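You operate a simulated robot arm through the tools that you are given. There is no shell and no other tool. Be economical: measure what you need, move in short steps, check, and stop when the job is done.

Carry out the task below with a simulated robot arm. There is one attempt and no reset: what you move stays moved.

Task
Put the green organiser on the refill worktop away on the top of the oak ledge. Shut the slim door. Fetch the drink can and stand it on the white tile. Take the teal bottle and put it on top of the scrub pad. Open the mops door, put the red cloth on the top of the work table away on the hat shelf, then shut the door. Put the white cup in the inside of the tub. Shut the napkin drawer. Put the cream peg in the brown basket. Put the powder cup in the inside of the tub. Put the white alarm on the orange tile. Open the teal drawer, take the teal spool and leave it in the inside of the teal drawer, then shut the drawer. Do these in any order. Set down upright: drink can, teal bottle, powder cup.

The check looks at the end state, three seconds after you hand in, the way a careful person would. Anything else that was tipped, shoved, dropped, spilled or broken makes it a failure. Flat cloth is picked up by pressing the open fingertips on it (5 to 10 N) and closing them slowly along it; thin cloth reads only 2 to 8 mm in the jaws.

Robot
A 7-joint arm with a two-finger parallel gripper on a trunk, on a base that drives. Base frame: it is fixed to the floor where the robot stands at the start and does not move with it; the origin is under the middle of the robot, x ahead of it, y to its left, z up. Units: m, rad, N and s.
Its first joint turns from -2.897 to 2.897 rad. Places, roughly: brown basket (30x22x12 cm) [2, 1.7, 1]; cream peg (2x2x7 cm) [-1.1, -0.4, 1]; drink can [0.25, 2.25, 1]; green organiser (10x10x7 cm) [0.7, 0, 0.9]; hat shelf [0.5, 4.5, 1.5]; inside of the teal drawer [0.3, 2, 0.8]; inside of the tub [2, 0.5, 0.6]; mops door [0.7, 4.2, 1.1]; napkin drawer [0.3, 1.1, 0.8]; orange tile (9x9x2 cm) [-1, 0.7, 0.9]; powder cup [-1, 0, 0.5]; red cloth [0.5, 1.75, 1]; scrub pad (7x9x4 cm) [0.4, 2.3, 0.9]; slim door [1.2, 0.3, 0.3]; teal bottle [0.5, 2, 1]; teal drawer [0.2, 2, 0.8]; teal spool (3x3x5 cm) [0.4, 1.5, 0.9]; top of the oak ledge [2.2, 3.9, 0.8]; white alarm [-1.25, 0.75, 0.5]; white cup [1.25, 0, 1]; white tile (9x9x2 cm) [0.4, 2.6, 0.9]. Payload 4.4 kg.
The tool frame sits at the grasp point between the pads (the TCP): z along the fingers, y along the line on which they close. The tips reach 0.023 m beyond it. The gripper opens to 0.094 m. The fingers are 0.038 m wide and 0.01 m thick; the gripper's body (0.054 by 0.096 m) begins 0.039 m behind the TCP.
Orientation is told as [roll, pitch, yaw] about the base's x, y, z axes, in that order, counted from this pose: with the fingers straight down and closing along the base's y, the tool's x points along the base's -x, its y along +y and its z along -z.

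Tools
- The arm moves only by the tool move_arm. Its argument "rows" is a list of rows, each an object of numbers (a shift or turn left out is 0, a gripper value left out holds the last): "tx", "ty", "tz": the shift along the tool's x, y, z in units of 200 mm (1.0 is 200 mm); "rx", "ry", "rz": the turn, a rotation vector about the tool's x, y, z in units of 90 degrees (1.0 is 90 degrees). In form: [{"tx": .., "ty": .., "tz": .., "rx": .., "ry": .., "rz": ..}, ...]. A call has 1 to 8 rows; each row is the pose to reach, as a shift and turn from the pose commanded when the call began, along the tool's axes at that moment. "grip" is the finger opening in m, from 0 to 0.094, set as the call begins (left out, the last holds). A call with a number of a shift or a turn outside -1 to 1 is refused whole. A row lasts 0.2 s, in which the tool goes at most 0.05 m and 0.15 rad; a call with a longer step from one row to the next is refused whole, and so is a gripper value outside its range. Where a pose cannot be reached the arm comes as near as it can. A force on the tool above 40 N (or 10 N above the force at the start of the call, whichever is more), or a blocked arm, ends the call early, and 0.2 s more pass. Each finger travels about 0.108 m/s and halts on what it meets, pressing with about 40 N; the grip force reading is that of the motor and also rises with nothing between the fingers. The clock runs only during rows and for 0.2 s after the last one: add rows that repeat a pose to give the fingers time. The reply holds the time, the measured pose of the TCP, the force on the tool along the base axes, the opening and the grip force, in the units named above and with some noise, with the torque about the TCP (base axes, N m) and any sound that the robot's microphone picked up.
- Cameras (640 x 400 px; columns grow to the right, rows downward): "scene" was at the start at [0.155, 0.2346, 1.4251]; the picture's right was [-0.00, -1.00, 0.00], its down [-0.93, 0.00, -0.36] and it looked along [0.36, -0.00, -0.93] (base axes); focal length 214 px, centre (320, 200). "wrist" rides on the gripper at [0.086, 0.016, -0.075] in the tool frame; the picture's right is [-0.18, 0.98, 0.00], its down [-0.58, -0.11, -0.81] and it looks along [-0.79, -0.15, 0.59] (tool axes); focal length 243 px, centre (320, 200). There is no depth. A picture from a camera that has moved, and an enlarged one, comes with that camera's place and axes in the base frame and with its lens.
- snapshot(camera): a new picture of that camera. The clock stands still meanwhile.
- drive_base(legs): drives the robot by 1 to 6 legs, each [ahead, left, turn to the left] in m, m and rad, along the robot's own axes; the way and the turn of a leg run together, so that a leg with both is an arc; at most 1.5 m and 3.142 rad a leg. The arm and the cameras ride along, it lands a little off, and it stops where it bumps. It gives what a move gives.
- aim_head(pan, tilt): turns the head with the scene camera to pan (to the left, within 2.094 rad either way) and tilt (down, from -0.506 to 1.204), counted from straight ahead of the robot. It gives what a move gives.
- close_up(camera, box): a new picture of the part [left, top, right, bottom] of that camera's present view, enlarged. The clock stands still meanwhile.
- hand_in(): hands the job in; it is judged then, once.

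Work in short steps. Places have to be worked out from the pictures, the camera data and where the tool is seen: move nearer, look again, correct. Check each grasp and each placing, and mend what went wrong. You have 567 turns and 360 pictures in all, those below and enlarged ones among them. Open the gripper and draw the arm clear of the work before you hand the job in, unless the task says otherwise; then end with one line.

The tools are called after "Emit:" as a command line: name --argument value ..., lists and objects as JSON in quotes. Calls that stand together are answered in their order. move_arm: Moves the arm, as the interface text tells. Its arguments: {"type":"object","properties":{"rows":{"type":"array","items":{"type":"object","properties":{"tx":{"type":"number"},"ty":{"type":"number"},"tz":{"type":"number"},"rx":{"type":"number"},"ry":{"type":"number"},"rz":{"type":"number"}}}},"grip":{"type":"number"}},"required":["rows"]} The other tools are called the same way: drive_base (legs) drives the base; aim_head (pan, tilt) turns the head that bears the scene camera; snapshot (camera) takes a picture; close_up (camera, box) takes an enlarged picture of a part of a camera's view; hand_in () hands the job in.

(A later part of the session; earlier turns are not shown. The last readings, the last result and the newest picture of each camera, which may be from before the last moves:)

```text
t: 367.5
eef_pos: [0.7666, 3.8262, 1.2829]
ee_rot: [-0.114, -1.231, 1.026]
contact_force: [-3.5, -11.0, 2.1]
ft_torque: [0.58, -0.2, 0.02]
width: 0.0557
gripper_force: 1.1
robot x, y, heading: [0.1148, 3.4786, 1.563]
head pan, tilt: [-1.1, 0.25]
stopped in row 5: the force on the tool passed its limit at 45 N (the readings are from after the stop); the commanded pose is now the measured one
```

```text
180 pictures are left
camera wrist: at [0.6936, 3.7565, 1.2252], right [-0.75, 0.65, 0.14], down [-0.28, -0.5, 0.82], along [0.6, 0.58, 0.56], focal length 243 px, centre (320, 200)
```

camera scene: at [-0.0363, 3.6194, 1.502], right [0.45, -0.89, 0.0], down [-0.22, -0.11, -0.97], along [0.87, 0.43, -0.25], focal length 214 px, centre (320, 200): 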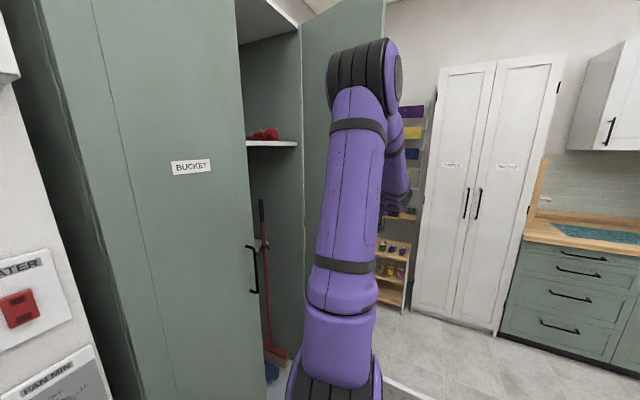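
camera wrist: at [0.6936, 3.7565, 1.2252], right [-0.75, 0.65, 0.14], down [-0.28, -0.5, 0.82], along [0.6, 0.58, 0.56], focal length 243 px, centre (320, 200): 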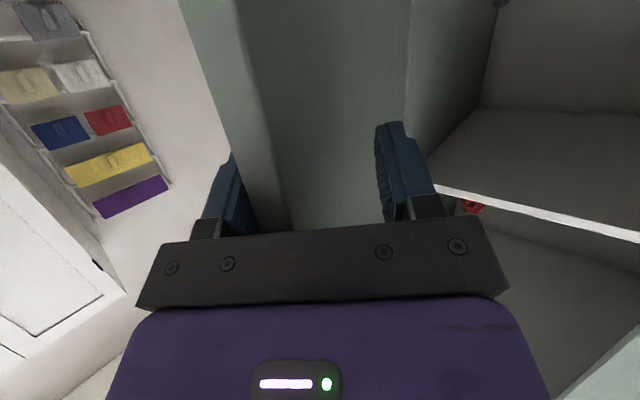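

Emit:
move_arm --rows '[{"tx": 0.027, "ty": 0.14, "tz": -0.0765}, {"tx": 0.0255, "ty": 0.3165, "tz": -0.0735, "rx": 0.052, "rz": 0.018}, {"tx": 0.02, "ty": 0.49, "tz": -0.055, "rx": 0.105, "rz": 0.037}, {"tx": 0.008, "ty": 0.662, "tz": -0.023, "rx": 0.157, "rz": 0.055}, {"tx": -0.008, "ty": 0.831, "tz": 0.024, "rx": 0.209, "rz": 0.074}, {"tx": -0.03, "ty": 0.994, "tz": 0.084, "rx": 0.261, "rz": 0.093}]'

Emit:
snapshot --camera "scene"

Emit:
snapshot --camera "wrist"

```text
t: 368.4
eef_pos: [0.6745, 3.8792, 1.2803]
ee_rot: [-0.108, -1.241, 0.813]
contact_force: [-9.5, -16.6, 7.9]
ft_torque: [0.77, -0.51, -0.03]
width: 0.0554
gripper_force: 0.1
robot x, y, heading: [0.1155, 3.4776, 1.562]
head pan, tilt: [-1.1, 0.25]
stopped in row 4: the force on the tool passed its limit at 48 N (the readings are from after the stop); the commanded pose is now the measured one
```

```text
179 pictures are left
camera scene: at [-0.0371, 3.6186, 1.502], right [0.45, -0.9, 0.0], down [-0.22, -0.11, -0.97], along [0.87, 0.43, -0.25], focal length 214 px, centre (320, 200)
```

scene: 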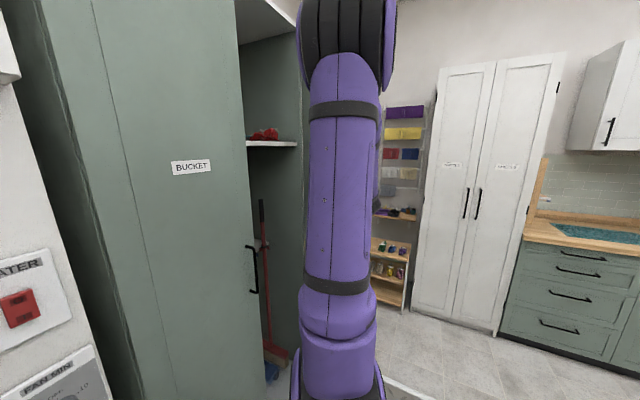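

```text
178 pictures are left
camera wrist: at [0.5895, 3.8255, 1.2219], right [-0.6, 0.79, 0.14], down [-0.38, -0.44, 0.81], along [0.7, 0.43, 0.56], focal length 243 px, centre (320, 200)
```

wrist: 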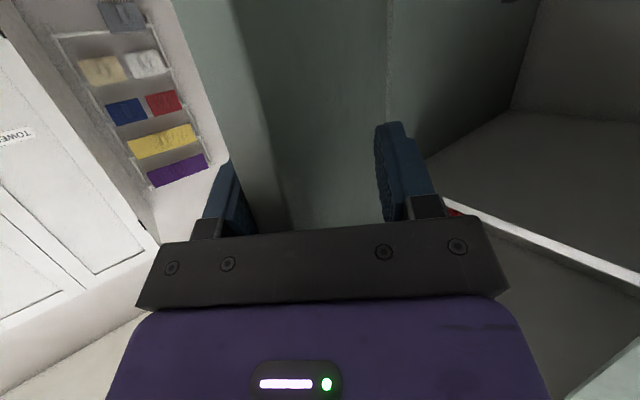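

Door is at ~48°. I now withdraw around the free edge and push the outer face instead.

Emit:
move_arm --rows '[{"tz": -0.2}, {"tz": -0.4}, {"tx": 0.05, "ty": -0.13, "tz": -0.53}, {"tx": 0.1, "ty": -0.26, "tz": -0.66}, {"tx": 0.14, "ty": -0.4, "tz": -0.8}]'

Emit:
move_arm --rows '[{"rx": -0.076, "rz": -0.027}, {"rx": -0.151, "rz": -0.055}, {"rx": -0.227, "rz": -0.082}, {"rx": -0.302, "rz": -0.109}, {"rx": -0.378, "rz": -0.137}, {"rx": -0.4535, "rz": -0.164}]' --grip 0.0

Emit:
snapshot --camera "scene"

Emit:
snapshot --camera "wrist"

```text
t: 369.6
eef_pos: [0.6055, 3.7182, 1.3071]
ee_rot: [-0.107, -1.238, 0.819]
contact_force: [-0.2, 0.3, -0.1]
ft_torque: [0.01, 0.0, 0.02]
width: 0.055
gripper_force: 0.2
robot x, y, heading: [0.1144, 3.4797, 1.559]
head pan, tilt: [-1.1, 0.25]
```

```text
t: 371.0
eef_pos: [0.6054, 3.7179, 1.3071]
ee_rot: [-0.103, -1.209, 1.572]
contact_force: [-0.7, -0.8, -0.2]
ft_torque: [0.02, 0.01, -0.01]
width: 0.0002
gripper_force: 39.6
robot x, y, heading: [0.1158, 3.478, 1.562]
head pan, tilt: [-1.1, 0.25]
```

```text
177 pictures are left
camera scene: at [-0.0369, 3.62, 1.5019], right [0.45, -0.89, 0.0], down [-0.22, -0.11, -0.97], along [0.87, 0.43, -0.25], focal length 214 px, centre (320, 200)
```

scene: 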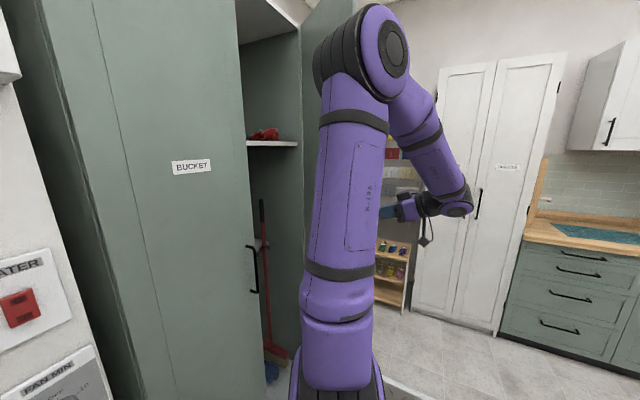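

```text
176 pictures are left
camera wrist: at [0.5791, 3.6194, 1.252], right [-0.98, 0.16, 0.14], down [0.03, -0.56, 0.83], along [0.21, 0.82, 0.54], focal length 243 px, centre (320, 200)
```

wrist: 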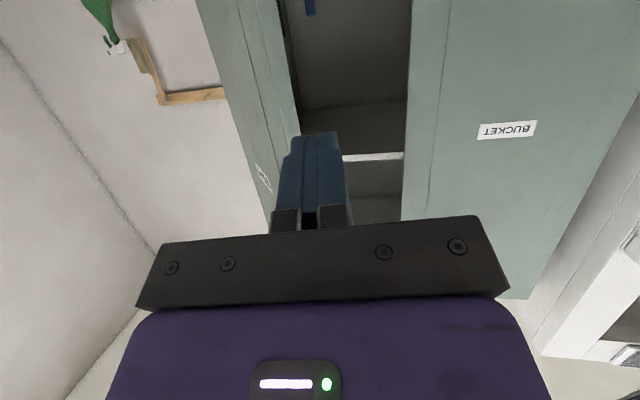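

Emit:
move_arm --rows '[{"ty": -0.22}, {"ty": -0.43}, {"ty": -0.43, "tx": -0.07, "tz": 0.19}, {"ty": -0.43, "tx": -0.14, "tz": 0.38}, {"ty": -0.43, "tx": -0.21, "tz": 0.57}, {"ty": -0.43, "tx": -0.28, "tz": 0.75}, {"ty": -0.43, "tx": -0.35, "tz": 0.93}]'

Emit:
move_arm --rows '[{"tx": -0.07, "tz": 0.19}, {"tx": -0.14, "tz": 0.38}, {"tx": -0.21, "tz": 0.55}, {"tx": -0.26, "tz": 0.68}, {"tx": -0.3, "tz": 0.8}, {"tx": -0.34, "tz": 0.9}]'

Emit:
snapshot --camera "scene"

```text
t: 372.5
eef_pos: [0.7082, 3.878, 1.3062]
ee_rot: [-0.103, -1.209, 1.566]
contact_force: [0.1, -0.3, 0.6]
ft_torque: [0.02, -0.02, 0.0]
width: 0.0
gripper_force: 40.0
robot x, y, heading: [0.1119, 3.4771, 1.557]
head pan, tilt: [-1.1, 0.25]
stopped in row 7: the force on the tool passed its limit at 67 N (the readings are from after the stop); the commanded pose is now the measured one
```

```text
t: 373.9
eef_pos: [0.7258, 4.0704, 1.3061]
ee_rot: [-0.101, -1.207, 1.565]
contact_force: [-0.5, 0.0, 0.1]
ft_torque: [0.0, -0.01, 0.01]
width: 0.0
gripper_force: 39.9
robot x, y, heading: [0.1173, 3.4766, 1.561]
head pan, tilt: [-1.1, 0.25]
```

```text
175 pictures are left
camera scene: at [-0.0365, 3.6198, 1.502], right [0.45, -0.9, 0.0], down [-0.22, -0.11, -0.97], along [0.87, 0.43, -0.25], focal length 214 px, centre (320, 200)
```

scene: 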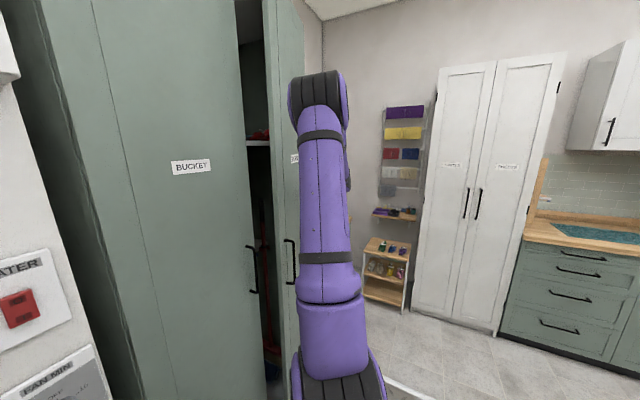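

Emit:
move_arm --rows '[{"tx": -0.035, "tz": 0.1}, {"tx": -0.07, "tz": 0.2}, {"tx": -0.1, "tz": 0.28}, {"tx": -0.125, "tz": 0.34}, {"tx": -0.145, "tz": 0.39}, {"tx": -0.165, "tz": 0.44}, {"tx": -0.185, "tz": 0.49}]'

Emit:
snapshot --camera "scene"

```text
t: 374.9
eef_pos: [0.734, 4.1294, 1.3064]
ee_rot: [-0.102, -1.204, 1.564]
contact_force: [-14.8, -19.1, 6.5]
ft_torque: [0.36, -0.11, 0.6]
width: 0.0
gripper_force: 39.5
robot x, y, heading: [0.1104, 3.4763, 1.562]
head pan, tilt: [-1.1, 0.25]
stopped in row 4: the force on the tool passed its limit at 60 N (the readings are from after the stop); the commanded pose is now the measured one
```

```text
174 pictures are left
camera scene: at [-0.0379, 3.6182, 1.502], right [0.45, -0.9, 0.0], down [-0.22, -0.11, -0.97], along [0.87, 0.43, -0.25], focal length 214 px, centre (320, 200)
```

scene: 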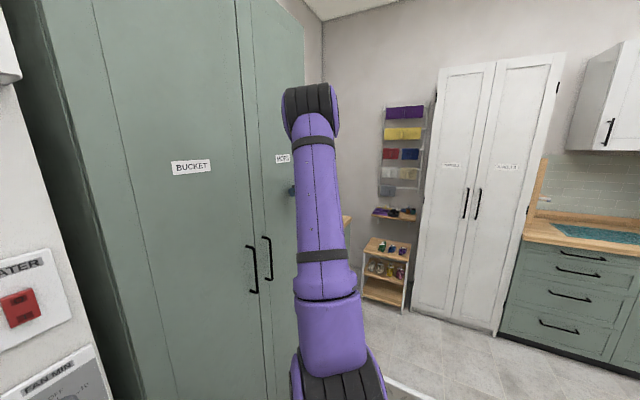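

Mops door is shut. I back off and take a look at the oak ledge from here.

Emit:
move_arm --rows '[{"tx": 0.07, "tz": -0.2}, {"tx": 0.14, "tz": -0.4}, {"tx": 0.21, "tz": -0.6}, {"tx": 0.28, "tz": -0.8}, {"tx": 0.35, "tz": -1.0}]'

Emit:
close_up --camera "scene" --box '[340, 180, 460, 320]'

Emit:
close_up --camera "scene" --box '[220, 180, 320, 320]'

```text
t: 376.1
eef_pos: [0.7156, 3.9255, 1.3099]
ee_rot: [-0.1, -1.203, 1.562]
contact_force: [-0.5, 0.8, -0.8]
ft_torque: [0.04, 0.0, -0.01]
width: 0.0
gripper_force: 40.5
robot x, y, heading: [0.113, 3.4767, 1.562]
head pan, tilt: [-1.1, 0.25]
```

```text
2.86 times, centred on (400, 250) of scene
camera zoom: at [-0.0367, 3.6202, 1.5019], right [0.45, -0.89, 0.0], down [-0.22, -0.11, -0.97], along [0.87, 0.43, -0.25], focal length 613 px, centre (91, 57)
```

zoom: 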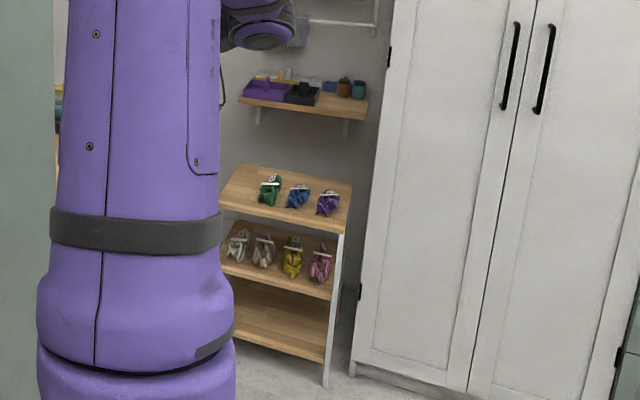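

```text
2.86 times, centred on (270, 250) of scene
camera zoom: at [-0.0367, 3.6202, 1.5019], right [0.45, -0.89, 0.0], down [-0.22, -0.11, -0.97], along [0.87, 0.43, -0.25], focal length 613 px, centre (463, 57)
```

zoom: 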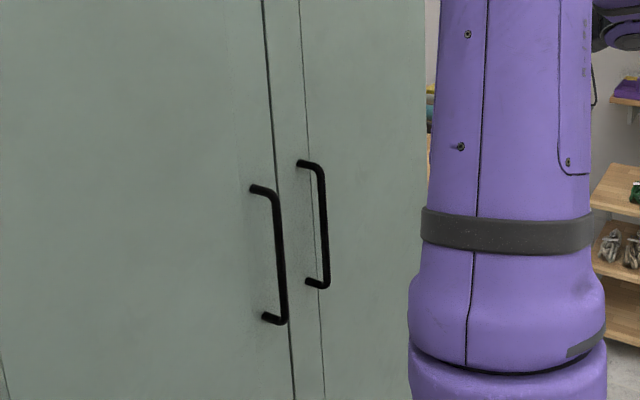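

Door closed properly. The wall ledge (z≈0.78) is the oak ledge; I'll come back with the organiser. Now straighten the tool and head back down the aisle for the alarm, powder cup and peg.

Emit:
move_arm --rows '[{"ry": 0.093, "tx": 0.1}, {"ry": 0.186, "tx": 0.15}, {"ry": 0.279, "tx": 0.2}, {"ry": 0.372, "tx": 0.2}, {"ry": 0.465, "tx": 0.2}, {"ry": 0.558, "tx": 0.2}, {"ry": 0.651, "tx": 0.2}, {"ry": 0.744, "tx": 0.2}]'

Emit:
move_arm --rows '[{"ty": 0.2, "ry": 0.02}, {"ty": 0.4, "ry": 0.02}, {"ty": 0.6, "ry": 0.02}, {"ty": 0.8, "ry": 0.02}, {"ty": 1.0, "ry": 0.02}]'

Emit:
drive_base --legs '[[0, 0.58, 0], [-1.45, 0, 0], [-1.2, 0, 0]]'

Emit:
aim_head --pan 1.5 --tilt 0.6

Emit:
snapshot --camera "scene"

```text
t: 377.9
eef_pos: [0.7132, 3.9067, 1.2732]
ee_rot: [-0.036, -0.032, 1.468]
contact_force: [0.0, -0.7, -0.2]
ft_torque: [0.02, 0.02, -0.01]
width: 0.0
gripper_force: 40.3
robot x, y, heading: [0.1149, 3.4792, 1.558]
head pan, tilt: [-1.1, 0.25]
```

```text
t: 379.1
eef_pos: [0.5145, 3.9278, 1.2664]
ee_rot: [-0.034, -0.003, 1.465]
contact_force: [-0.4, 0.4, -0.3]
ft_torque: [-0.01, 0.03, 0.02]
width: 0.0
gripper_force: 39.8
robot x, y, heading: [0.1167, 3.4747, 1.56]
head pan, tilt: [-1.1, 0.25]
```

```text
t: 394.8
eef_pos: [-0.0588, 1.3068, 1.2654]
ee_rot: [-0.035, -0.004, 1.499]
contact_force: [0.1, 0.3, -0.1]
ft_torque: [0.0, -0.03, 0.0]
width: 0.0
gripper_force: 40.2
robot x, y, heading: [-0.4427, 0.8455, 1.589]
head pan, tilt: [-1.1, 0.25]
```

```text
t: 397.1
eef_pos: [-0.0579, 1.3071, 1.2659]
ee_rot: [-0.036, -0.004, 1.5]
contact_force: [-0.2, 0.2, -0.3]
ft_torque: [0.0, -0.01, 0.01]
width: 0.0002
gripper_force: 40.1
robot x, y, heading: [-0.4458, 0.8458, 1.597]
head pan, tilt: [1.499, 0.6]
```

```text
171 pictures are left
camera scene: at [-0.7698, 0.9422, 1.4697], right [0.05, 1.0, 0.0], down [0.56, -0.03, -0.83], along [-0.82, 0.04, -0.56], focal length 214 px, centre (320, 200)
```

scene: 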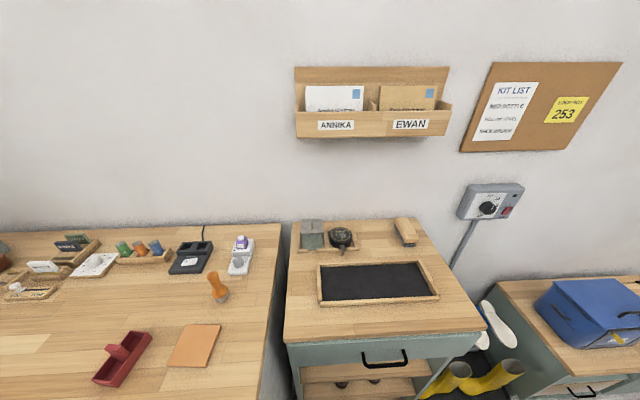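

Orange tile at ≈(−1.0,0.66). I turn the robot to face −x toward the rack to look at the lower shelves.

Emit:
drive_base --legs '[[-0.25, -0.15, 0], [0, 0, 1.545]]'

Emit:
aim_head --pan 0.0 --tilt 0.8

Emit:
snapshot --camera "scene"

Emit:
snapshot --camera "wrist"

```text
t: 402.9
eef_pos: [-0.7414, 0.9953, 1.2653]
ee_rot: [-0.035, -0.003, 3.041]
contact_force: [0.1, 0.3, -0.6]
ft_torque: [0.01, 0.0, 0.01]
width: 0.0001
gripper_force: 40.8
robot x, y, heading: [-0.2864, 0.5962, 3.129]
head pan, tilt: [1.499, 0.6]
```

```text
t: 404.5
eef_pos: [-0.74, 0.995, 1.2661]
ee_rot: [-0.033, -0.004, 3.042]
contact_force: [0.4, -1.2, 0.0]
ft_torque: [0.02, 0.02, -0.01]
width: 0.0
gripper_force: 39.5
robot x, y, heading: [-0.2886, 0.5965, 3.134]
head pan, tilt: [0.0, 0.799]
```

```text
170 pictures are left
camera scene: at [-0.4717, 0.3627, 1.4528], right [0.01, 1.0, 0.0], down [0.72, -0.01, -0.7], along [-0.7, 0.01, -0.72], focal length 214 px, centre (320, 200)
```

scene: 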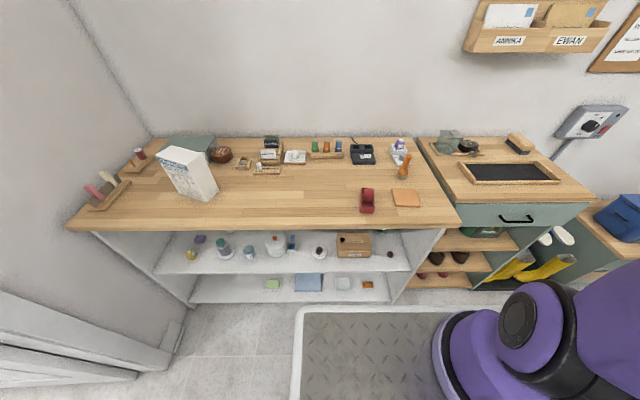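

```text
169 pictures are left
camera wrist: at [-0.6574, 0.9683, 1.3391], right [-0.28, -0.96, -0.03], down [-0.57, 0.14, 0.81], along [-0.77, 0.25, -0.58], focal length 243 px, centre (320, 200)
```

wrist: 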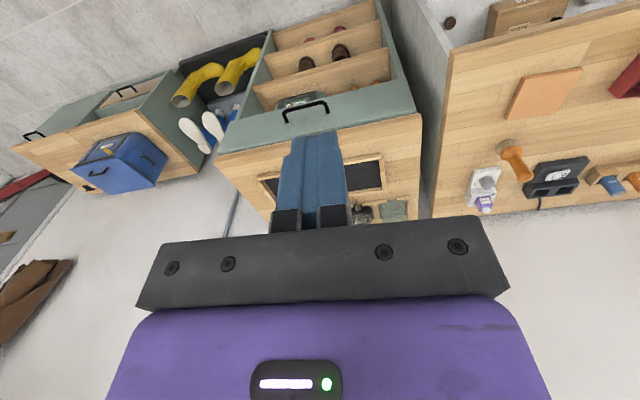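

Good overview. I zoom on the shelves and the counter objects.

Emit:
close_up --camera "scene" --box '[150, 215, 450, 310]'

Emit:
close_up --camera "scene" --box '[70, 120, 270, 240]'

Emit:
close_up --camera "scene" --box '[240, 120, 440, 240]'

```text
2.13 times, centred on (300, 262) of scene
camera zoom: at [-0.4717, 0.3627, 1.4528], right [0.01, 1.0, 0.0], down [0.72, -0.01, -0.7], along [-0.7, 0.01, -0.72], focal length 458 px, centre (363, 67)
```

zoom: 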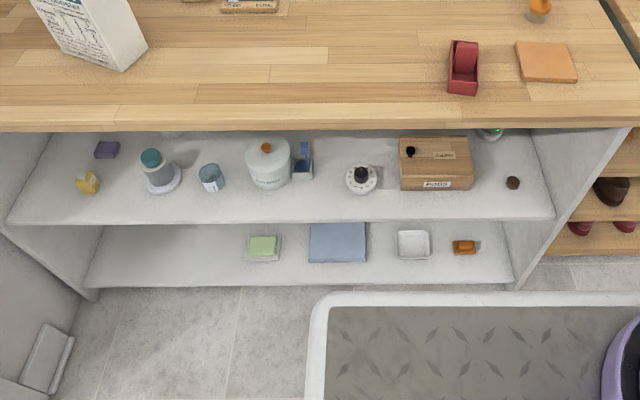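

```text
3.20 times, centred on (170, 180) of scene
camera zoom: at [-0.4717, 0.3627, 1.4528], right [0.01, 1.0, 0.0], down [0.72, -0.01, -0.7], along [-0.7, 0.01, -0.72], focal length 686 px, centre (800, 264)
```

zoom: 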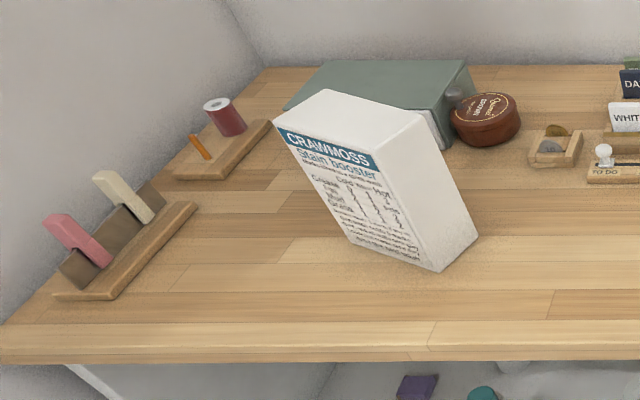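

```text
3.20 times, centred on (340, 180) of scene
camera zoom: at [-0.4717, 0.3627, 1.4528], right [0.01, 1.0, 0.0], down [0.72, -0.01, -0.7], along [-0.7, 0.01, -0.72], focal length 686 px, centre (256, 264)
```

zoom: 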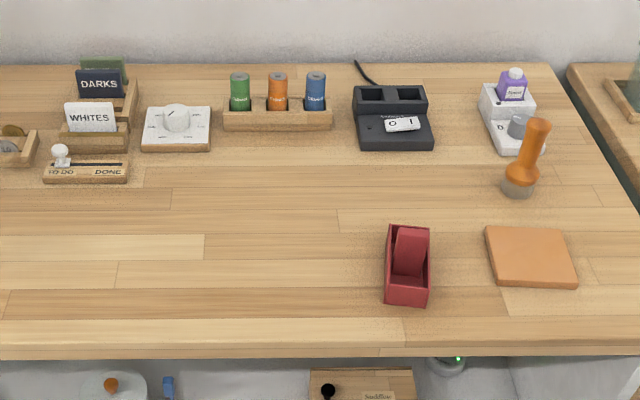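

White alarm (green LED) is at ≈(−1.17,0.70) on the upper shelf; powder cup ≈(−1.06,0.005); cream peg in the rack at left. I back up to make room to lower the arm in front of the shelf.

Emit:
drive_base --legs '[[-0.22, 0, 0]]'

Emit:
move_arm --rows '[{"ry": -0.08, "tx": -0.1, "ty": 0.12, "tz": 0.05, "rz": -0.008}, {"ry": -0.16, "tx": -0.2, "ty": 0.25, "tz": 0.1, "rz": -0.016}, {"ry": -0.24, "tx": -0.3, "ty": 0.37, "tz": 0.2, "rz": -0.024}, {"ry": -0.32, "tx": -0.4, "ty": 0.5, "tz": 0.3, "rz": -0.032}, {"ry": -0.4, "tx": -0.5, "ty": 0.62, "tz": 0.4, "rz": -0.04}, {"ry": -0.48, "tx": -0.55, "ty": 0.75, "tz": 0.5, "rz": -0.05}, {"ry": -0.5, "tx": -0.55, "ty": 0.9, "tz": 0.65, "rz": -0.055}, {"ry": -0.5, "tx": -0.55, "ty": 1.0, "tz": 0.8, "rz": -0.06}]'

Emit:
snapshot --camera "scene"

```text
t: 406.2
eef_pos: [-0.5164, 0.9948, 1.266]
ee_rot: [-0.035, -0.002, 3.037]
contact_force: [-1.0, 1.0, -1.4]
ft_torque: [0.02, 0.0, -0.02]
width: 0.0
gripper_force: 39.8
robot x, y, heading: [-0.0648, 0.5948, 3.13]
head pan, tilt: [0.0, 0.799]
```

```text
t: 408.0
eef_pos: [-0.6952, 0.8444, 1.1193]
ee_rot: [-0.1, -0.783, -3.091]
contact_force: [1.2, 0.2, 0.9]
ft_torque: [-0.04, 0.03, -0.02]
width: 0.0001
gripper_force: 40.7
out of reach, approached as far as the arm can: row 6, 7, 8
robot x, y, heading: [-0.0645, 0.5943, 3.131]
head pan, tilt: [0.0, 0.799]
```

```text
165 pictures are left
camera scene: at [-0.2486, 0.3614, 1.453], right [0.01, 1.0, 0.0], down [0.72, -0.01, -0.7], along [-0.7, 0.01, -0.72], focal length 214 px, centre (320, 200)
```

scene: 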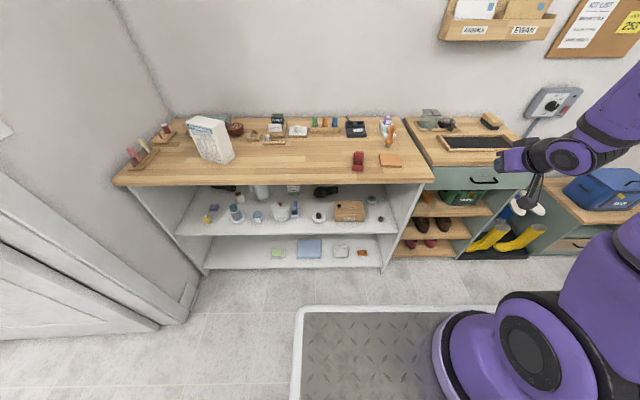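

Emit:
close_up --camera "scene" --box '[170, 170, 430, 270]'

Emit:
move_arm --rows '[{}, {}]'

```text
2.46 times, centred on (300, 220) of scene
camera zoom: at [-0.2486, 0.3614, 1.453], right [0.01, 1.0, 0.0], down [0.72, -0.01, -0.7], along [-0.7, 0.01, -0.72], focal length 528 px, centre (369, 151)
```

zoom: 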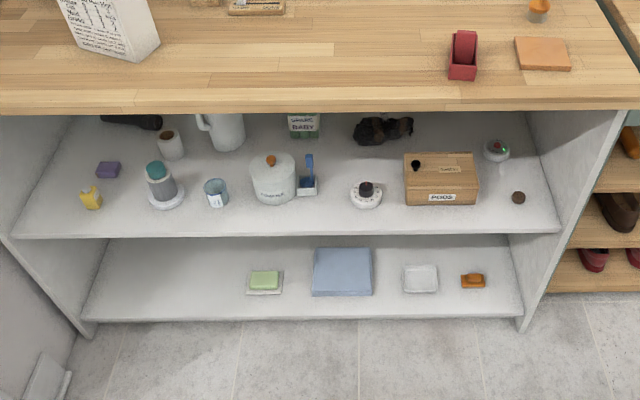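

```text
t: 408.6
eef_pos: [-0.6964, 0.8437, 1.1199]
ee_rot: [-0.099, -0.781, -3.088]
contact_force: [0.3, 1.3, 0.5]
ft_torque: [-0.01, -0.01, -0.03]
width: 0.0001
gripper_force: 40.1
robot x, y, heading: [-0.0636, 0.5946, 3.128]
head pan, tilt: [0.0, 0.799]
```

Triangulated: shelf z≈0.50, powder cup base (−1.005,0.023), alarm ≈(−1.14,0.685). I back up more, then lower the tilted hand in front of the shelf opposite the alarm.

Emit:
drive_base --legs '[[-0.17, 0, 0]]'

Emit:
move_arm --rows '[{"rx": -0.02, "tx": -0.05, "ty": 0.13, "tz": 0.2}, {"rx": -0.04, "tx": -0.07, "ty": 0.26, "tz": 0.4}, {"rx": -0.064, "tx": -0.07, "ty": 0.4, "tz": 0.6}, {"rx": -0.064, "tx": -0.07, "ty": 0.54, "tz": 0.8}, {"rx": -0.064, "tx": -0.07, "ty": 0.68, "tz": 1.0}, {"rx": -0.064, "tx": -0.07, "ty": 0.8, "tz": 1.0}]' --grip 0.08

Emit:
snapshot --camera "wrist"

```text
t: 410.0
eef_pos: [-0.5282, 0.843, 1.1182]
ee_rot: [-0.099, -0.785, -3.094]
contact_force: [0.4, 0.1, -0.3]
ft_torque: [0.0, -0.02, -0.02]
width: 0.0
gripper_force: 40.2
robot x, y, heading: [0.1037, 0.593, 3.129]
head pan, tilt: [0.0, 0.799]
```

```text
t: 411.4
eef_pos: [-0.6826, 0.6984, 0.9752]
ee_rot: [0.003, -0.784, -3.095]
contact_force: [0.7, 1.4, 0.8]
ft_torque: [-0.02, -0.01, 0.01]
width: 0.0801
gripper_force: 0.1
robot x, y, heading: [0.103, 0.5956, 3.128]
head pan, tilt: [0.0, 0.799]
```

```text
163 pictures are left
camera wrist: at [-0.5713, 0.6882, 0.9666], right [-0.08, -0.99, 0.13], down [0.15, 0.12, 0.98], along [-0.98, 0.1, 0.14], focal length 243 px, centre (320, 200)
```

wrist: 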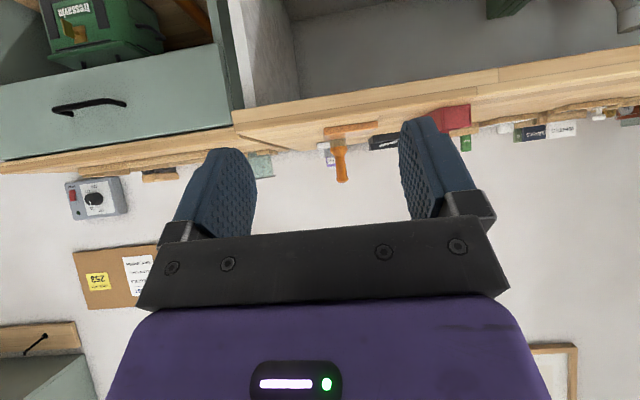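

Emit:
move_arm --rows '[{"tx": 0.106, "tz": 0.177}, {"tx": 0.212, "tz": 0.354}, {"tx": 0.318, "tz": 0.53}, {"tx": 0.424, "tz": 0.707}, {"tx": 0.53, "tz": 0.884}]'

Emit:
move_arm --rows '[{"tx": 0.11, "tz": 0.16}, {"tx": 0.22, "tz": 0.33}, {"tx": 0.33, "tz": 0.5}, {"tx": 0.44, "tz": 0.67}, {"tx": 0.55, "tz": 0.83}]'

Emit:
snapshot --camera "wrist"

Emit:
snapshot --camera "scene"

```text
t: 412.6
eef_pos: [-0.7321, 0.6938, 0.7758]
ee_rot: [0.001, -0.785, -3.094]
contact_force: [0.1, -0.7, -0.4]
ft_torque: [0.01, 0.02, 0.0]
width: 0.0802
gripper_force: 0.0
robot x, y, heading: [0.1057, 0.5918, 3.126]
head pan, tilt: [0.0, 0.799]
```

```text
t: 413.8
eef_pos: [-0.7718, 0.7154, 0.5819]
ee_rot: [0.022, -0.74, -3.076]
contact_force: [0.7, 8.5, -1.2]
ft_torque: [-0.42, 0.08, 0.36]
width: 0.0799
gripper_force: 0.1
out of reach, approached as far as the arm can: row 2, 3, 4, 5
robot x, y, heading: [0.1016, 0.5918, 3.126]
head pan, tilt: [0.0, 0.799]
```

```text
162 pictures are left
camera wrist: at [-0.6584, 0.7088, 0.5788], right [-0.06, -0.99, 0.14], down [0.1, 0.13, 0.99], along [-0.99, 0.07, 0.1], focal length 243 px, centre (320, 200)
```

wrist: 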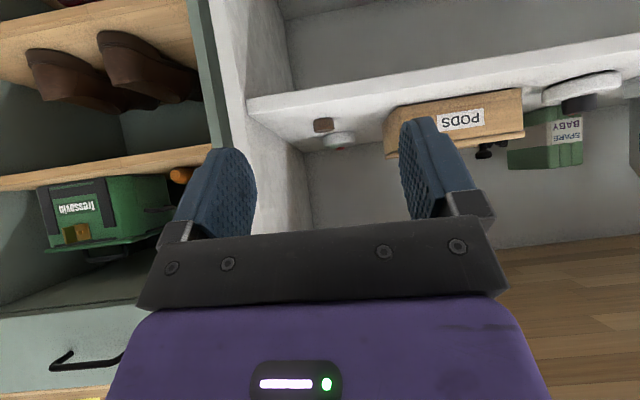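

```text
161 pictures are left
camera scene: at [-0.0828, 0.3601, 1.4528], right [0.01, 1.0, 0.0], down [0.72, -0.01, -0.7], along [-0.7, 0.01, -0.72], focal length 214 px, centre (320, 200)
```

scene: 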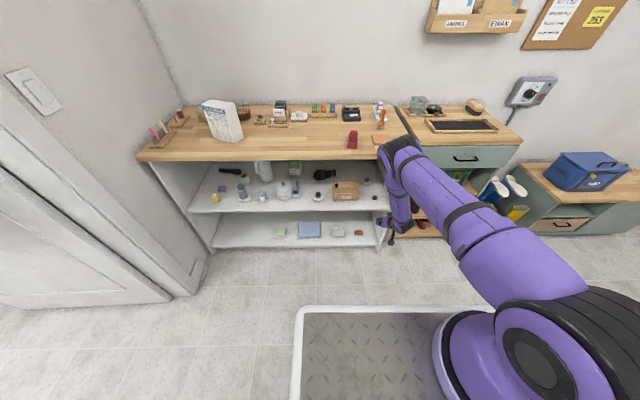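

Emit:
move_arm --rows '[{}, {}]'

Emit:
close_up --camera "scene" --box '[330, 90, 490, 260]'

```text
t: 414.4
eef_pos: [-0.7699, 0.7244, 0.5823]
ee_rot: [0.025, -0.743, -3.096]
contact_force: [0.8, -0.2, -0.4]
ft_torque: [-0.02, 0.01, 0.0]
width: 0.0799
gripper_force: 0.0
robot x, y, heading: [0.1062, 0.5905, 3.131]
head pan, tilt: [0.0, 0.799]
```

```text
2.35 times, centred on (410, 175) of scene
camera zoom: at [-0.0822, 0.3598, 1.4528], right [0.01, 1.0, 0.0], down [0.72, -0.01, -0.7], along [-0.7, 0.01, -0.72], focal length 505 px, centre (108, 259)
```

zoom: 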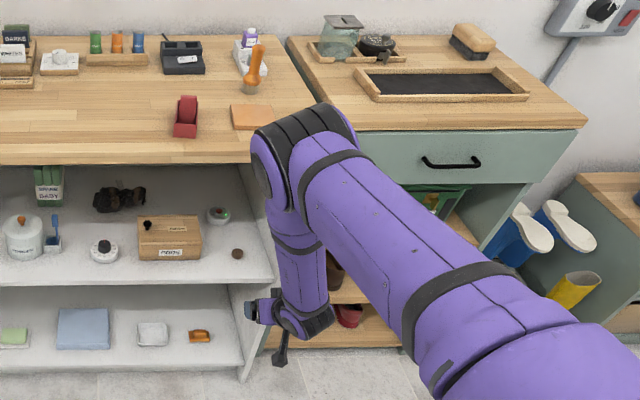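

The present posture would put the forearm into the counter. I'll instead try flipping the wrist (camera above) so the hand can enter nearly horizontally. First raise and straighten.

Emit:
move_arm --rows '[{"tx": -0.16, "tz": -0.16}, {"tx": -0.32, "tz": -0.32}, {"tx": -0.48, "tz": -0.48}, {"tx": -0.64, "tz": -0.64}, {"tx": -0.8, "tz": -0.8}, {"tx": -0.95, "tz": -0.95}]'

Emit:
move_arm --rows '[{"ry": 0.08, "tx": -0.12, "tz": -0.12}, {"ry": 0.16, "tx": -0.24, "tz": -0.24}, {"ry": 0.24, "tx": -0.36, "tz": -0.36}, {"ry": 0.32, "tx": -0.48, "tz": -0.48}, {"ry": 0.4, "tx": -0.6, "tz": -0.6}, {"ry": 0.47, "tx": -0.7, "tz": -0.7}]'

Emit:
move_arm --rows '[{"rz": 0.09}, {"rz": 0.18}, {"rz": 0.27}, {"rz": 0.36}, {"rz": 0.45}, {"rz": 0.54}, {"rz": 0.63}, {"rz": 0.72}]'

Emit:
move_arm --rows '[{"rz": 0.09}, {"rz": 0.18}, {"rz": 0.27}, {"rz": 0.36}, {"rz": 0.45}, {"rz": 0.54}, {"rz": 0.63}, {"rz": 0.72}]'

```text
t: 415.8
eef_pos: [-0.7744, 0.7223, 0.8559]
ee_rot: [0.002, -0.783, -3.095]
contact_force: [0.4, -0.2, -1.0]
ft_torque: [-0.04, 0.02, 0.0]
width: 0.0799
gripper_force: 0.1
out of reach, approached as far as the arm can: row 1
robot x, y, heading: [0.1059, 0.5945, 3.13]
head pan, tilt: [0.0, 0.799]
```

```text
t: 417.2
eef_pos: [-0.7725, 0.7238, 1.0517]
ee_rot: [0.0, -0.042, -3.094]
contact_force: [0.2, 0.4, -0.4]
ft_torque: [0.01, -0.02, 0.0]
width: 0.0798
gripper_force: 0.1
robot x, y, heading: [0.1026, 0.5934, 3.123]
head pan, tilt: [0.0, 0.799]
```

```text
t: 419.0
eef_pos: [-0.7726, 0.724, 1.0529]
ee_rot: [0.041, -0.017, 2.056]
contact_force: [-0.1, -0.5, 0.1]
ft_torque: [-0.04, 0.0, -0.01]
width: 0.0802
gripper_force: 0.1
robot x, y, heading: [0.1026, 0.5953, 3.128]
head pan, tilt: [0.0, 0.799]
```

```text
t: 420.8
eef_pos: [-0.7709, 0.7233, 1.0516]
ee_rot: [0.033, 0.027, 0.927]
contact_force: [0.5, 0.3, 0.4]
ft_torque: [0.02, -0.01, 0.03]
width: 0.0798
gripper_force: 0.0
robot x, y, heading: [0.1061, 0.5941, 3.13]
head pan, tilt: [0.0, 0.799]
```

Rotating works; continue toward yaw≈0.2 (camera side facing −x).

Emit:
move_arm --rows '[{"rz": 0.08}, {"rz": 0.16}, {"rz": 0.24}, {"rz": 0.32}, {"rz": 0.4}, {"rz": 0.48}, {"rz": 0.56}]'

```text
t: 422.4
eef_pos: [-0.7708, 0.724, 1.0531]
ee_rot: [-0.002, 0.044, 0.047]
contact_force: [-0.1, 0.2, -0.1]
ft_torque: [0.03, -0.01, 0.0]
width: 0.0801
gripper_force: 0.0
robot x, y, heading: [0.1035, 0.5914, 3.125]
head pan, tilt: [0.0, 0.799]
```

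Camera can be on top. Now tilt the fingers to point −x (≈80°).

Emit:
move_arm --rows '[{"ry": 0.093, "tx": 0.05}, {"ry": 0.186, "tx": 0.1}, {"ry": 0.279, "tx": 0.1}, {"ry": 0.372, "tx": 0.1}, {"ry": 0.465, "tx": 0.1}, {"ry": 0.558, "tx": 0.1}, {"ry": 0.651, "tx": 0.1}, {"ry": 0.744, "tx": 0.1}]'

Emit:
move_arm --rows '[{"ry": 0.06}, {"ry": 0.12}]'

Emit:
snapshot --camera "wrist"

Emit:
snapshot --camera "scene"

```text
t: 424.2
eef_pos: [-0.7917, 0.7236, 1.0549]
ee_rot: [0.003, 1.214, 0.051]
contact_force: [0.2, -0.4, 0.8]
ft_torque: [0.0, -0.03, 0.01]
width: 0.0798
gripper_force: 0.1
robot x, y, heading: [0.1042, 0.5953, 3.126]
head pan, tilt: [0.0, 0.799]
```

```text
t: 424.8
eef_pos: [-0.7758, 0.7233, 1.0847]
ee_rot: [0.069, 1.342, 0.131]
contact_force: [-0.1, 1.8, 0.1]
ft_torque: [-0.02, 0.03, 0.08]
width: 0.0799
gripper_force: 0.0
out of reach, approached as far as the arm can: row 2
robot x, y, heading: [0.1001, 0.5928, 3.129]
head pan, tilt: [0.0, 0.799]
```

```text
159 pictures are left
camera wrist: at [-0.7248, 0.7416, 1.1868], right [-0.02, 0.99, -0.16], down [0.92, -0.05, -0.39], along [-0.39, -0.16, -0.91], focal length 243 px, centre (320, 200)
```

wrist: 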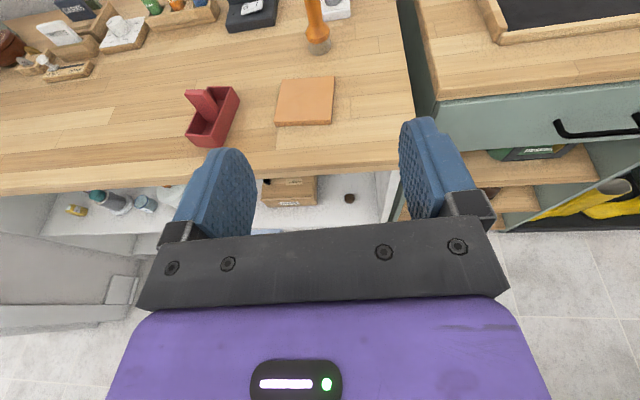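

```text
158 pictures are left
camera scene: at [-0.0829, 0.3603, 1.4529], right [0.01, 1.0, 0.0], down [0.72, -0.01, -0.7], along [-0.7, 0.01, -0.72], focal length 214 px, centre (320, 200)
```

scene: 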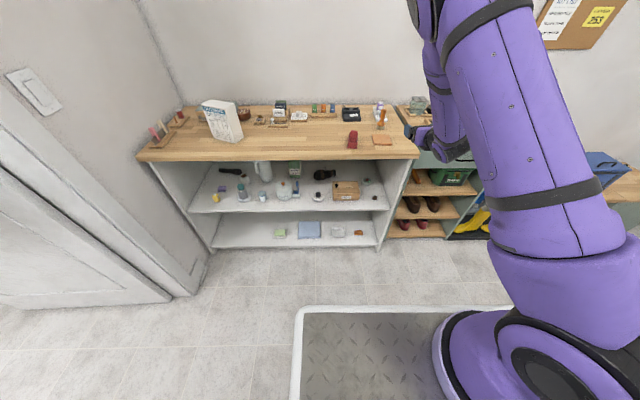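

Now lower the hand in front of the shelf, reducing tilt a little on the way.

Emit:
move_arm --rows '[{"tx": -0.19, "tz": 0.045, "ry": -0.04}, {"tx": -0.38, "tz": 0.09, "ry": -0.08}, {"tx": -0.58, "tz": 0.135, "ry": -0.12}, {"tx": -0.78, "tz": 0.18, "ry": -0.16}, {"tx": -0.97, "tz": 0.225, "ry": -0.2}]'

Emit:
move_arm --rows '[{"tx": -0.16, "tz": 0.1}, {"tx": -0.32, "tz": 0.2}, {"tx": -0.48, "tz": 0.3}, {"tx": -0.64, "tz": 0.4}, {"tx": -0.8, "tz": 0.5}]'

Emit:
snapshot --camera "wrist"

Emit:
snapshot --camera "scene"

```text
t: 426.0
eef_pos: [-0.773, 0.7223, 0.8841]
ee_rot: [0.03, 1.028, 0.09]
contact_force: [0.3, -1.0, 0.9]
ft_torque: [0.01, 0.01, 0.0]
width: 0.0798
gripper_force: 0.1
robot x, y, heading: [0.1022, 0.5932, 3.123]
head pan, tilt: [0.0, 0.799]
```

```text
t: 427.2
eef_pos: [-0.8223, 0.7428, 0.8277]
ee_rot: [0.031, 1.031, 0.092]
contact_force: [-0.1, -0.4, 3.3]
ft_torque: [0.07, -0.11, -0.13]
width: 0.0801
gripper_force: 0.1
out of reach, approached as far as the arm can: row 1, 2, 3, 4, 5
robot x, y, heading: [0.1024, 0.5908, 3.126]
head pan, tilt: [0.0, 0.799]
```

```text
157 pictures are left
camera wrist: at [-0.8063, 0.7588, 0.9392], right [0.03, 0.99, -0.14], down [1.0, -0.04, -0.09], along [-0.09, -0.14, -0.99], focal length 243 px, centre (320, 200)
```

wrist: 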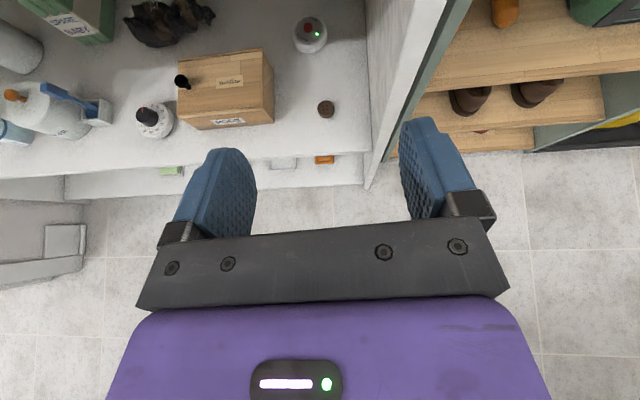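

```text
156 pictures are left
camera scene: at [-0.0794, 0.3586, 1.453], right [0.01, 1.0, 0.0], down [0.72, -0.01, -0.7], along [-0.7, 0.01, -0.72], focal length 214 px, centre (320, 200)
```

scene: 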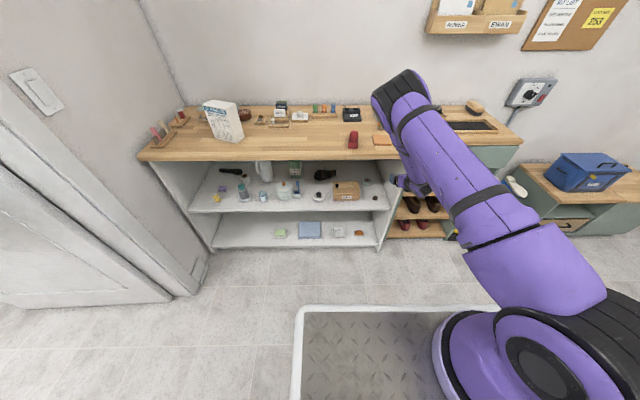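

Emit:
move_arm --rows '[{"ry": -0.08, "tx": 0.05, "tz": -0.08}, {"ry": -0.16, "tx": 0.05, "tz": -0.16}, {"ry": -0.24, "tx": 0.05, "tz": -0.2}, {"ry": -0.32, "tx": 0.05, "tz": -0.2}, {"ry": -0.4, "tx": 0.05, "tz": -0.2}, {"ry": -0.4, "tx": 0.05, "tz": -0.2}]'

```text
t: 428.6
eef_pos: [-0.8021, 0.7452, 0.8539]
ee_rot: [0.017, 0.4, 0.067]
contact_force: [-0.1, 0.0, 0.2]
ft_torque: [0.0, 0.01, 0.01]
width: 0.0798
gripper_force: 0.1
out of reach, approached as far as the arm can: row 5
robot x, y, heading: [0.1032, 0.5907, 3.128]
head pan, tilt: [0.0, 0.799]
```

Emit:
move_arm --rows '[{"tx": -0.105, "tz": 0.17}, {"tx": -0.21, "tz": 0.34}, {"tx": -0.316, "tz": 0.51}, {"tx": -0.42, "tz": 0.69}, {"tx": -0.527, "tz": 0.86}]'

Emit:
snapshot --camera "scene"

```text
t: 429.8
eef_pos: [-0.7725, 0.7513, 0.6513]
ee_rot: [0.018, 0.401, 0.07]
contact_force: [0.0, 0.3, 0.5]
ft_torque: [-0.01, 0.01, 0.0]
width: 0.0801
gripper_force: 0.1
robot x, y, heading: [0.1, 0.5927, 3.132]
head pan, tilt: [0.0, 0.799]
```

```text
155 pictures are left
camera scene: at [-0.0817, 0.3596, 1.4529], right [0.01, 1.0, 0.0], down [0.72, -0.01, -0.7], along [-0.7, 0.01, -0.72], focal length 214 px, centre (320, 200)
```

scene: 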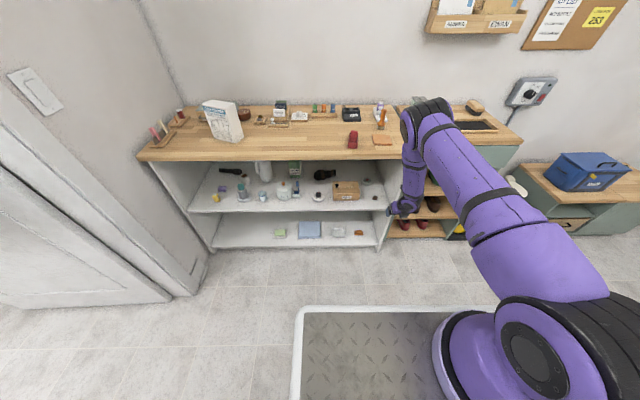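

Emit:
move_arm --rows '[{"ry": 0.065, "tx": -0.02, "tz": 0.05}, {"ry": 0.13, "tx": -0.05, "tz": 0.11}, {"ry": 0.195, "tx": -0.07, "tz": 0.17}, {"ry": 0.26, "tx": -0.1, "tz": 0.23}, {"ry": 0.325, "tx": -0.12, "tz": 0.28}, {"ry": 0.39, "tx": -0.15, "tz": 0.35}]'

Emit:
snapshot --camera "wrist"

```text
t: 431.2
eef_pos: [-0.7699, 0.7623, 0.577]
ee_rot: [0.034, 1.013, 0.089]
contact_force: [1.1, 6.0, 0.8]
ft_torque: [-0.24, 0.03, 0.31]
width: 0.0801
gripper_force: 0.1
out of reach, approached as far as the arm can: row 4, 5
robot x, y, heading: [0.1038, 0.5918, 3.127]
head pan, tilt: [0.0, 0.799]
```

```text
154 pictures are left
camera wrist: at [-0.7551, 0.7779, 0.6889], right [0.04, 0.99, -0.14], down [1.0, -0.05, -0.07], along [-0.08, -0.13, -0.99], focal length 243 px, centre (320, 200)
```

wrist: 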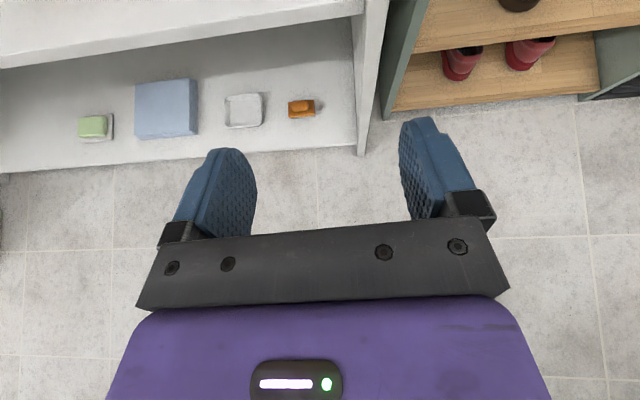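

Emit:
move_arm --rows '[{"ty": -0.09, "tz": 0.08}, {"ty": -0.18, "tz": 0.16}, {"ty": -0.27, "tz": 0.25}, {"ty": -0.35, "tz": 0.334, "tx": 0.03}, {"ty": -0.35, "tz": 0.334, "tx": 0.03}]'

Emit:
snapshot --camera "scene"

```text
t: 432.4
eef_pos: [-0.8258, 0.6827, 0.5451]
ee_rot: [0.033, 1.012, 0.089]
contact_force: [0.0, 0.3, 0.1]
ft_torque: [-0.02, -0.04, 0.01]
width: 0.0801
gripper_force: 0.1
robot x, y, heading: [0.1017, 0.5935, 3.135]
head pan, tilt: [0.0, 0.799]
```

```text
153 pictures are left
camera scene: at [-0.0821, 0.3597, 1.4528], right [0.01, 1.0, 0.0], down [0.72, -0.01, -0.7], along [-0.7, 0.01, -0.72], focal length 214 px, centre (320, 200)
```

scene: 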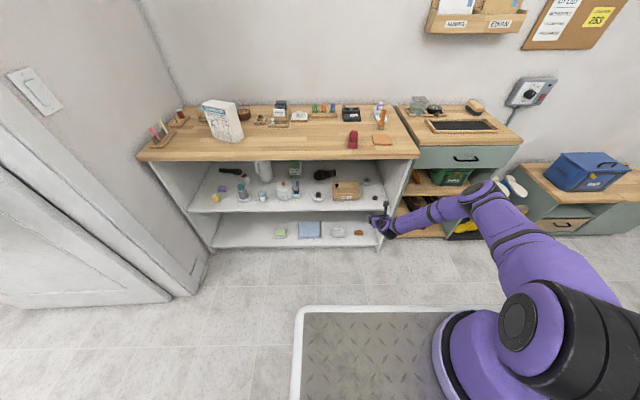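

Emit:
close_up --camera "scene" --box '[360, 140, 560, 280]'

```text
2.86 times, centred on (460, 210) of scene
camera zoom: at [-0.0821, 0.3597, 1.4528], right [0.01, 1.0, 0.0], down [0.72, -0.01, -0.7], along [-0.7, 0.01, -0.72], focal length 613 px, centre (-80, 171)
```

zoom: 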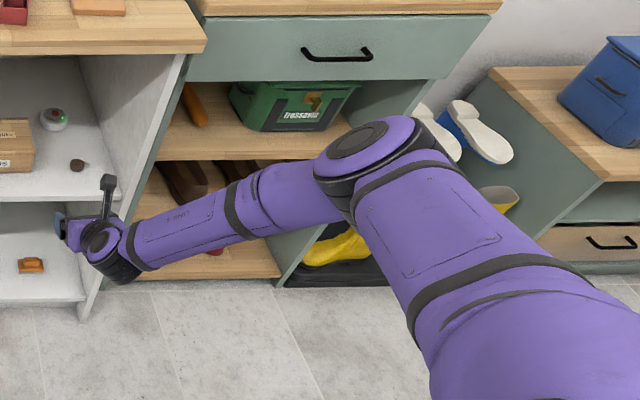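

I extend the arm further forward so it is straighter before inserting.

Emit:
move_arm --rows '[{"tx": 0.06, "tz": 0.1}, {"tx": 0.13, "tz": 0.21}, {"tx": 0.18, "tz": 0.29}, {"tx": 0.18, "tz": 0.29}]'

Emit:
close_up --camera "scene" --box '[360, 140, 560, 280]'

Emit:
snapshot --camera "wrist"

```text
t: 433.4
eef_pos: [-0.8942, 0.6775, 0.546]
ee_rot: [0.03, 1.013, 0.088]
contact_force: [-0.1, 0.5, 0.5]
ft_torque: [0.02, 0.01, 0.01]
width: 0.08
gripper_force: 0.0
robot x, y, heading: [0.1032, 0.5901, 3.127]
head pan, tilt: [0.0, 0.799]
```

```text
2.86 times, centred on (460, 210) of scene
camera zoom: at [-0.0821, 0.3597, 1.4528], right [0.01, 1.0, 0.0], down [0.72, -0.01, -0.7], along [-0.7, 0.01, -0.72], focal length 613 px, centre (-80, 171)
```

zoom: 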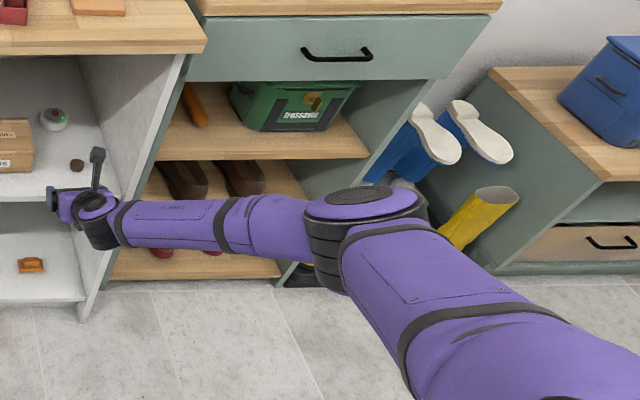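

```text
150 pictures are left
camera wrist: at [-0.8785, 0.6939, 0.6592], right [0.04, 0.99, -0.14], down [1.0, -0.05, -0.07], along [-0.07, -0.14, -0.99], focal length 243 px, centre (320, 200)
```

wrist: 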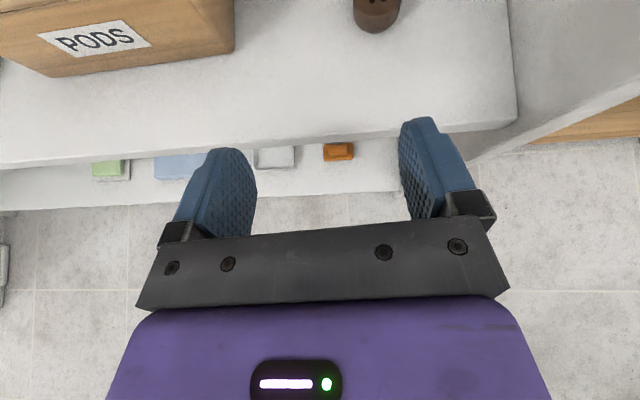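

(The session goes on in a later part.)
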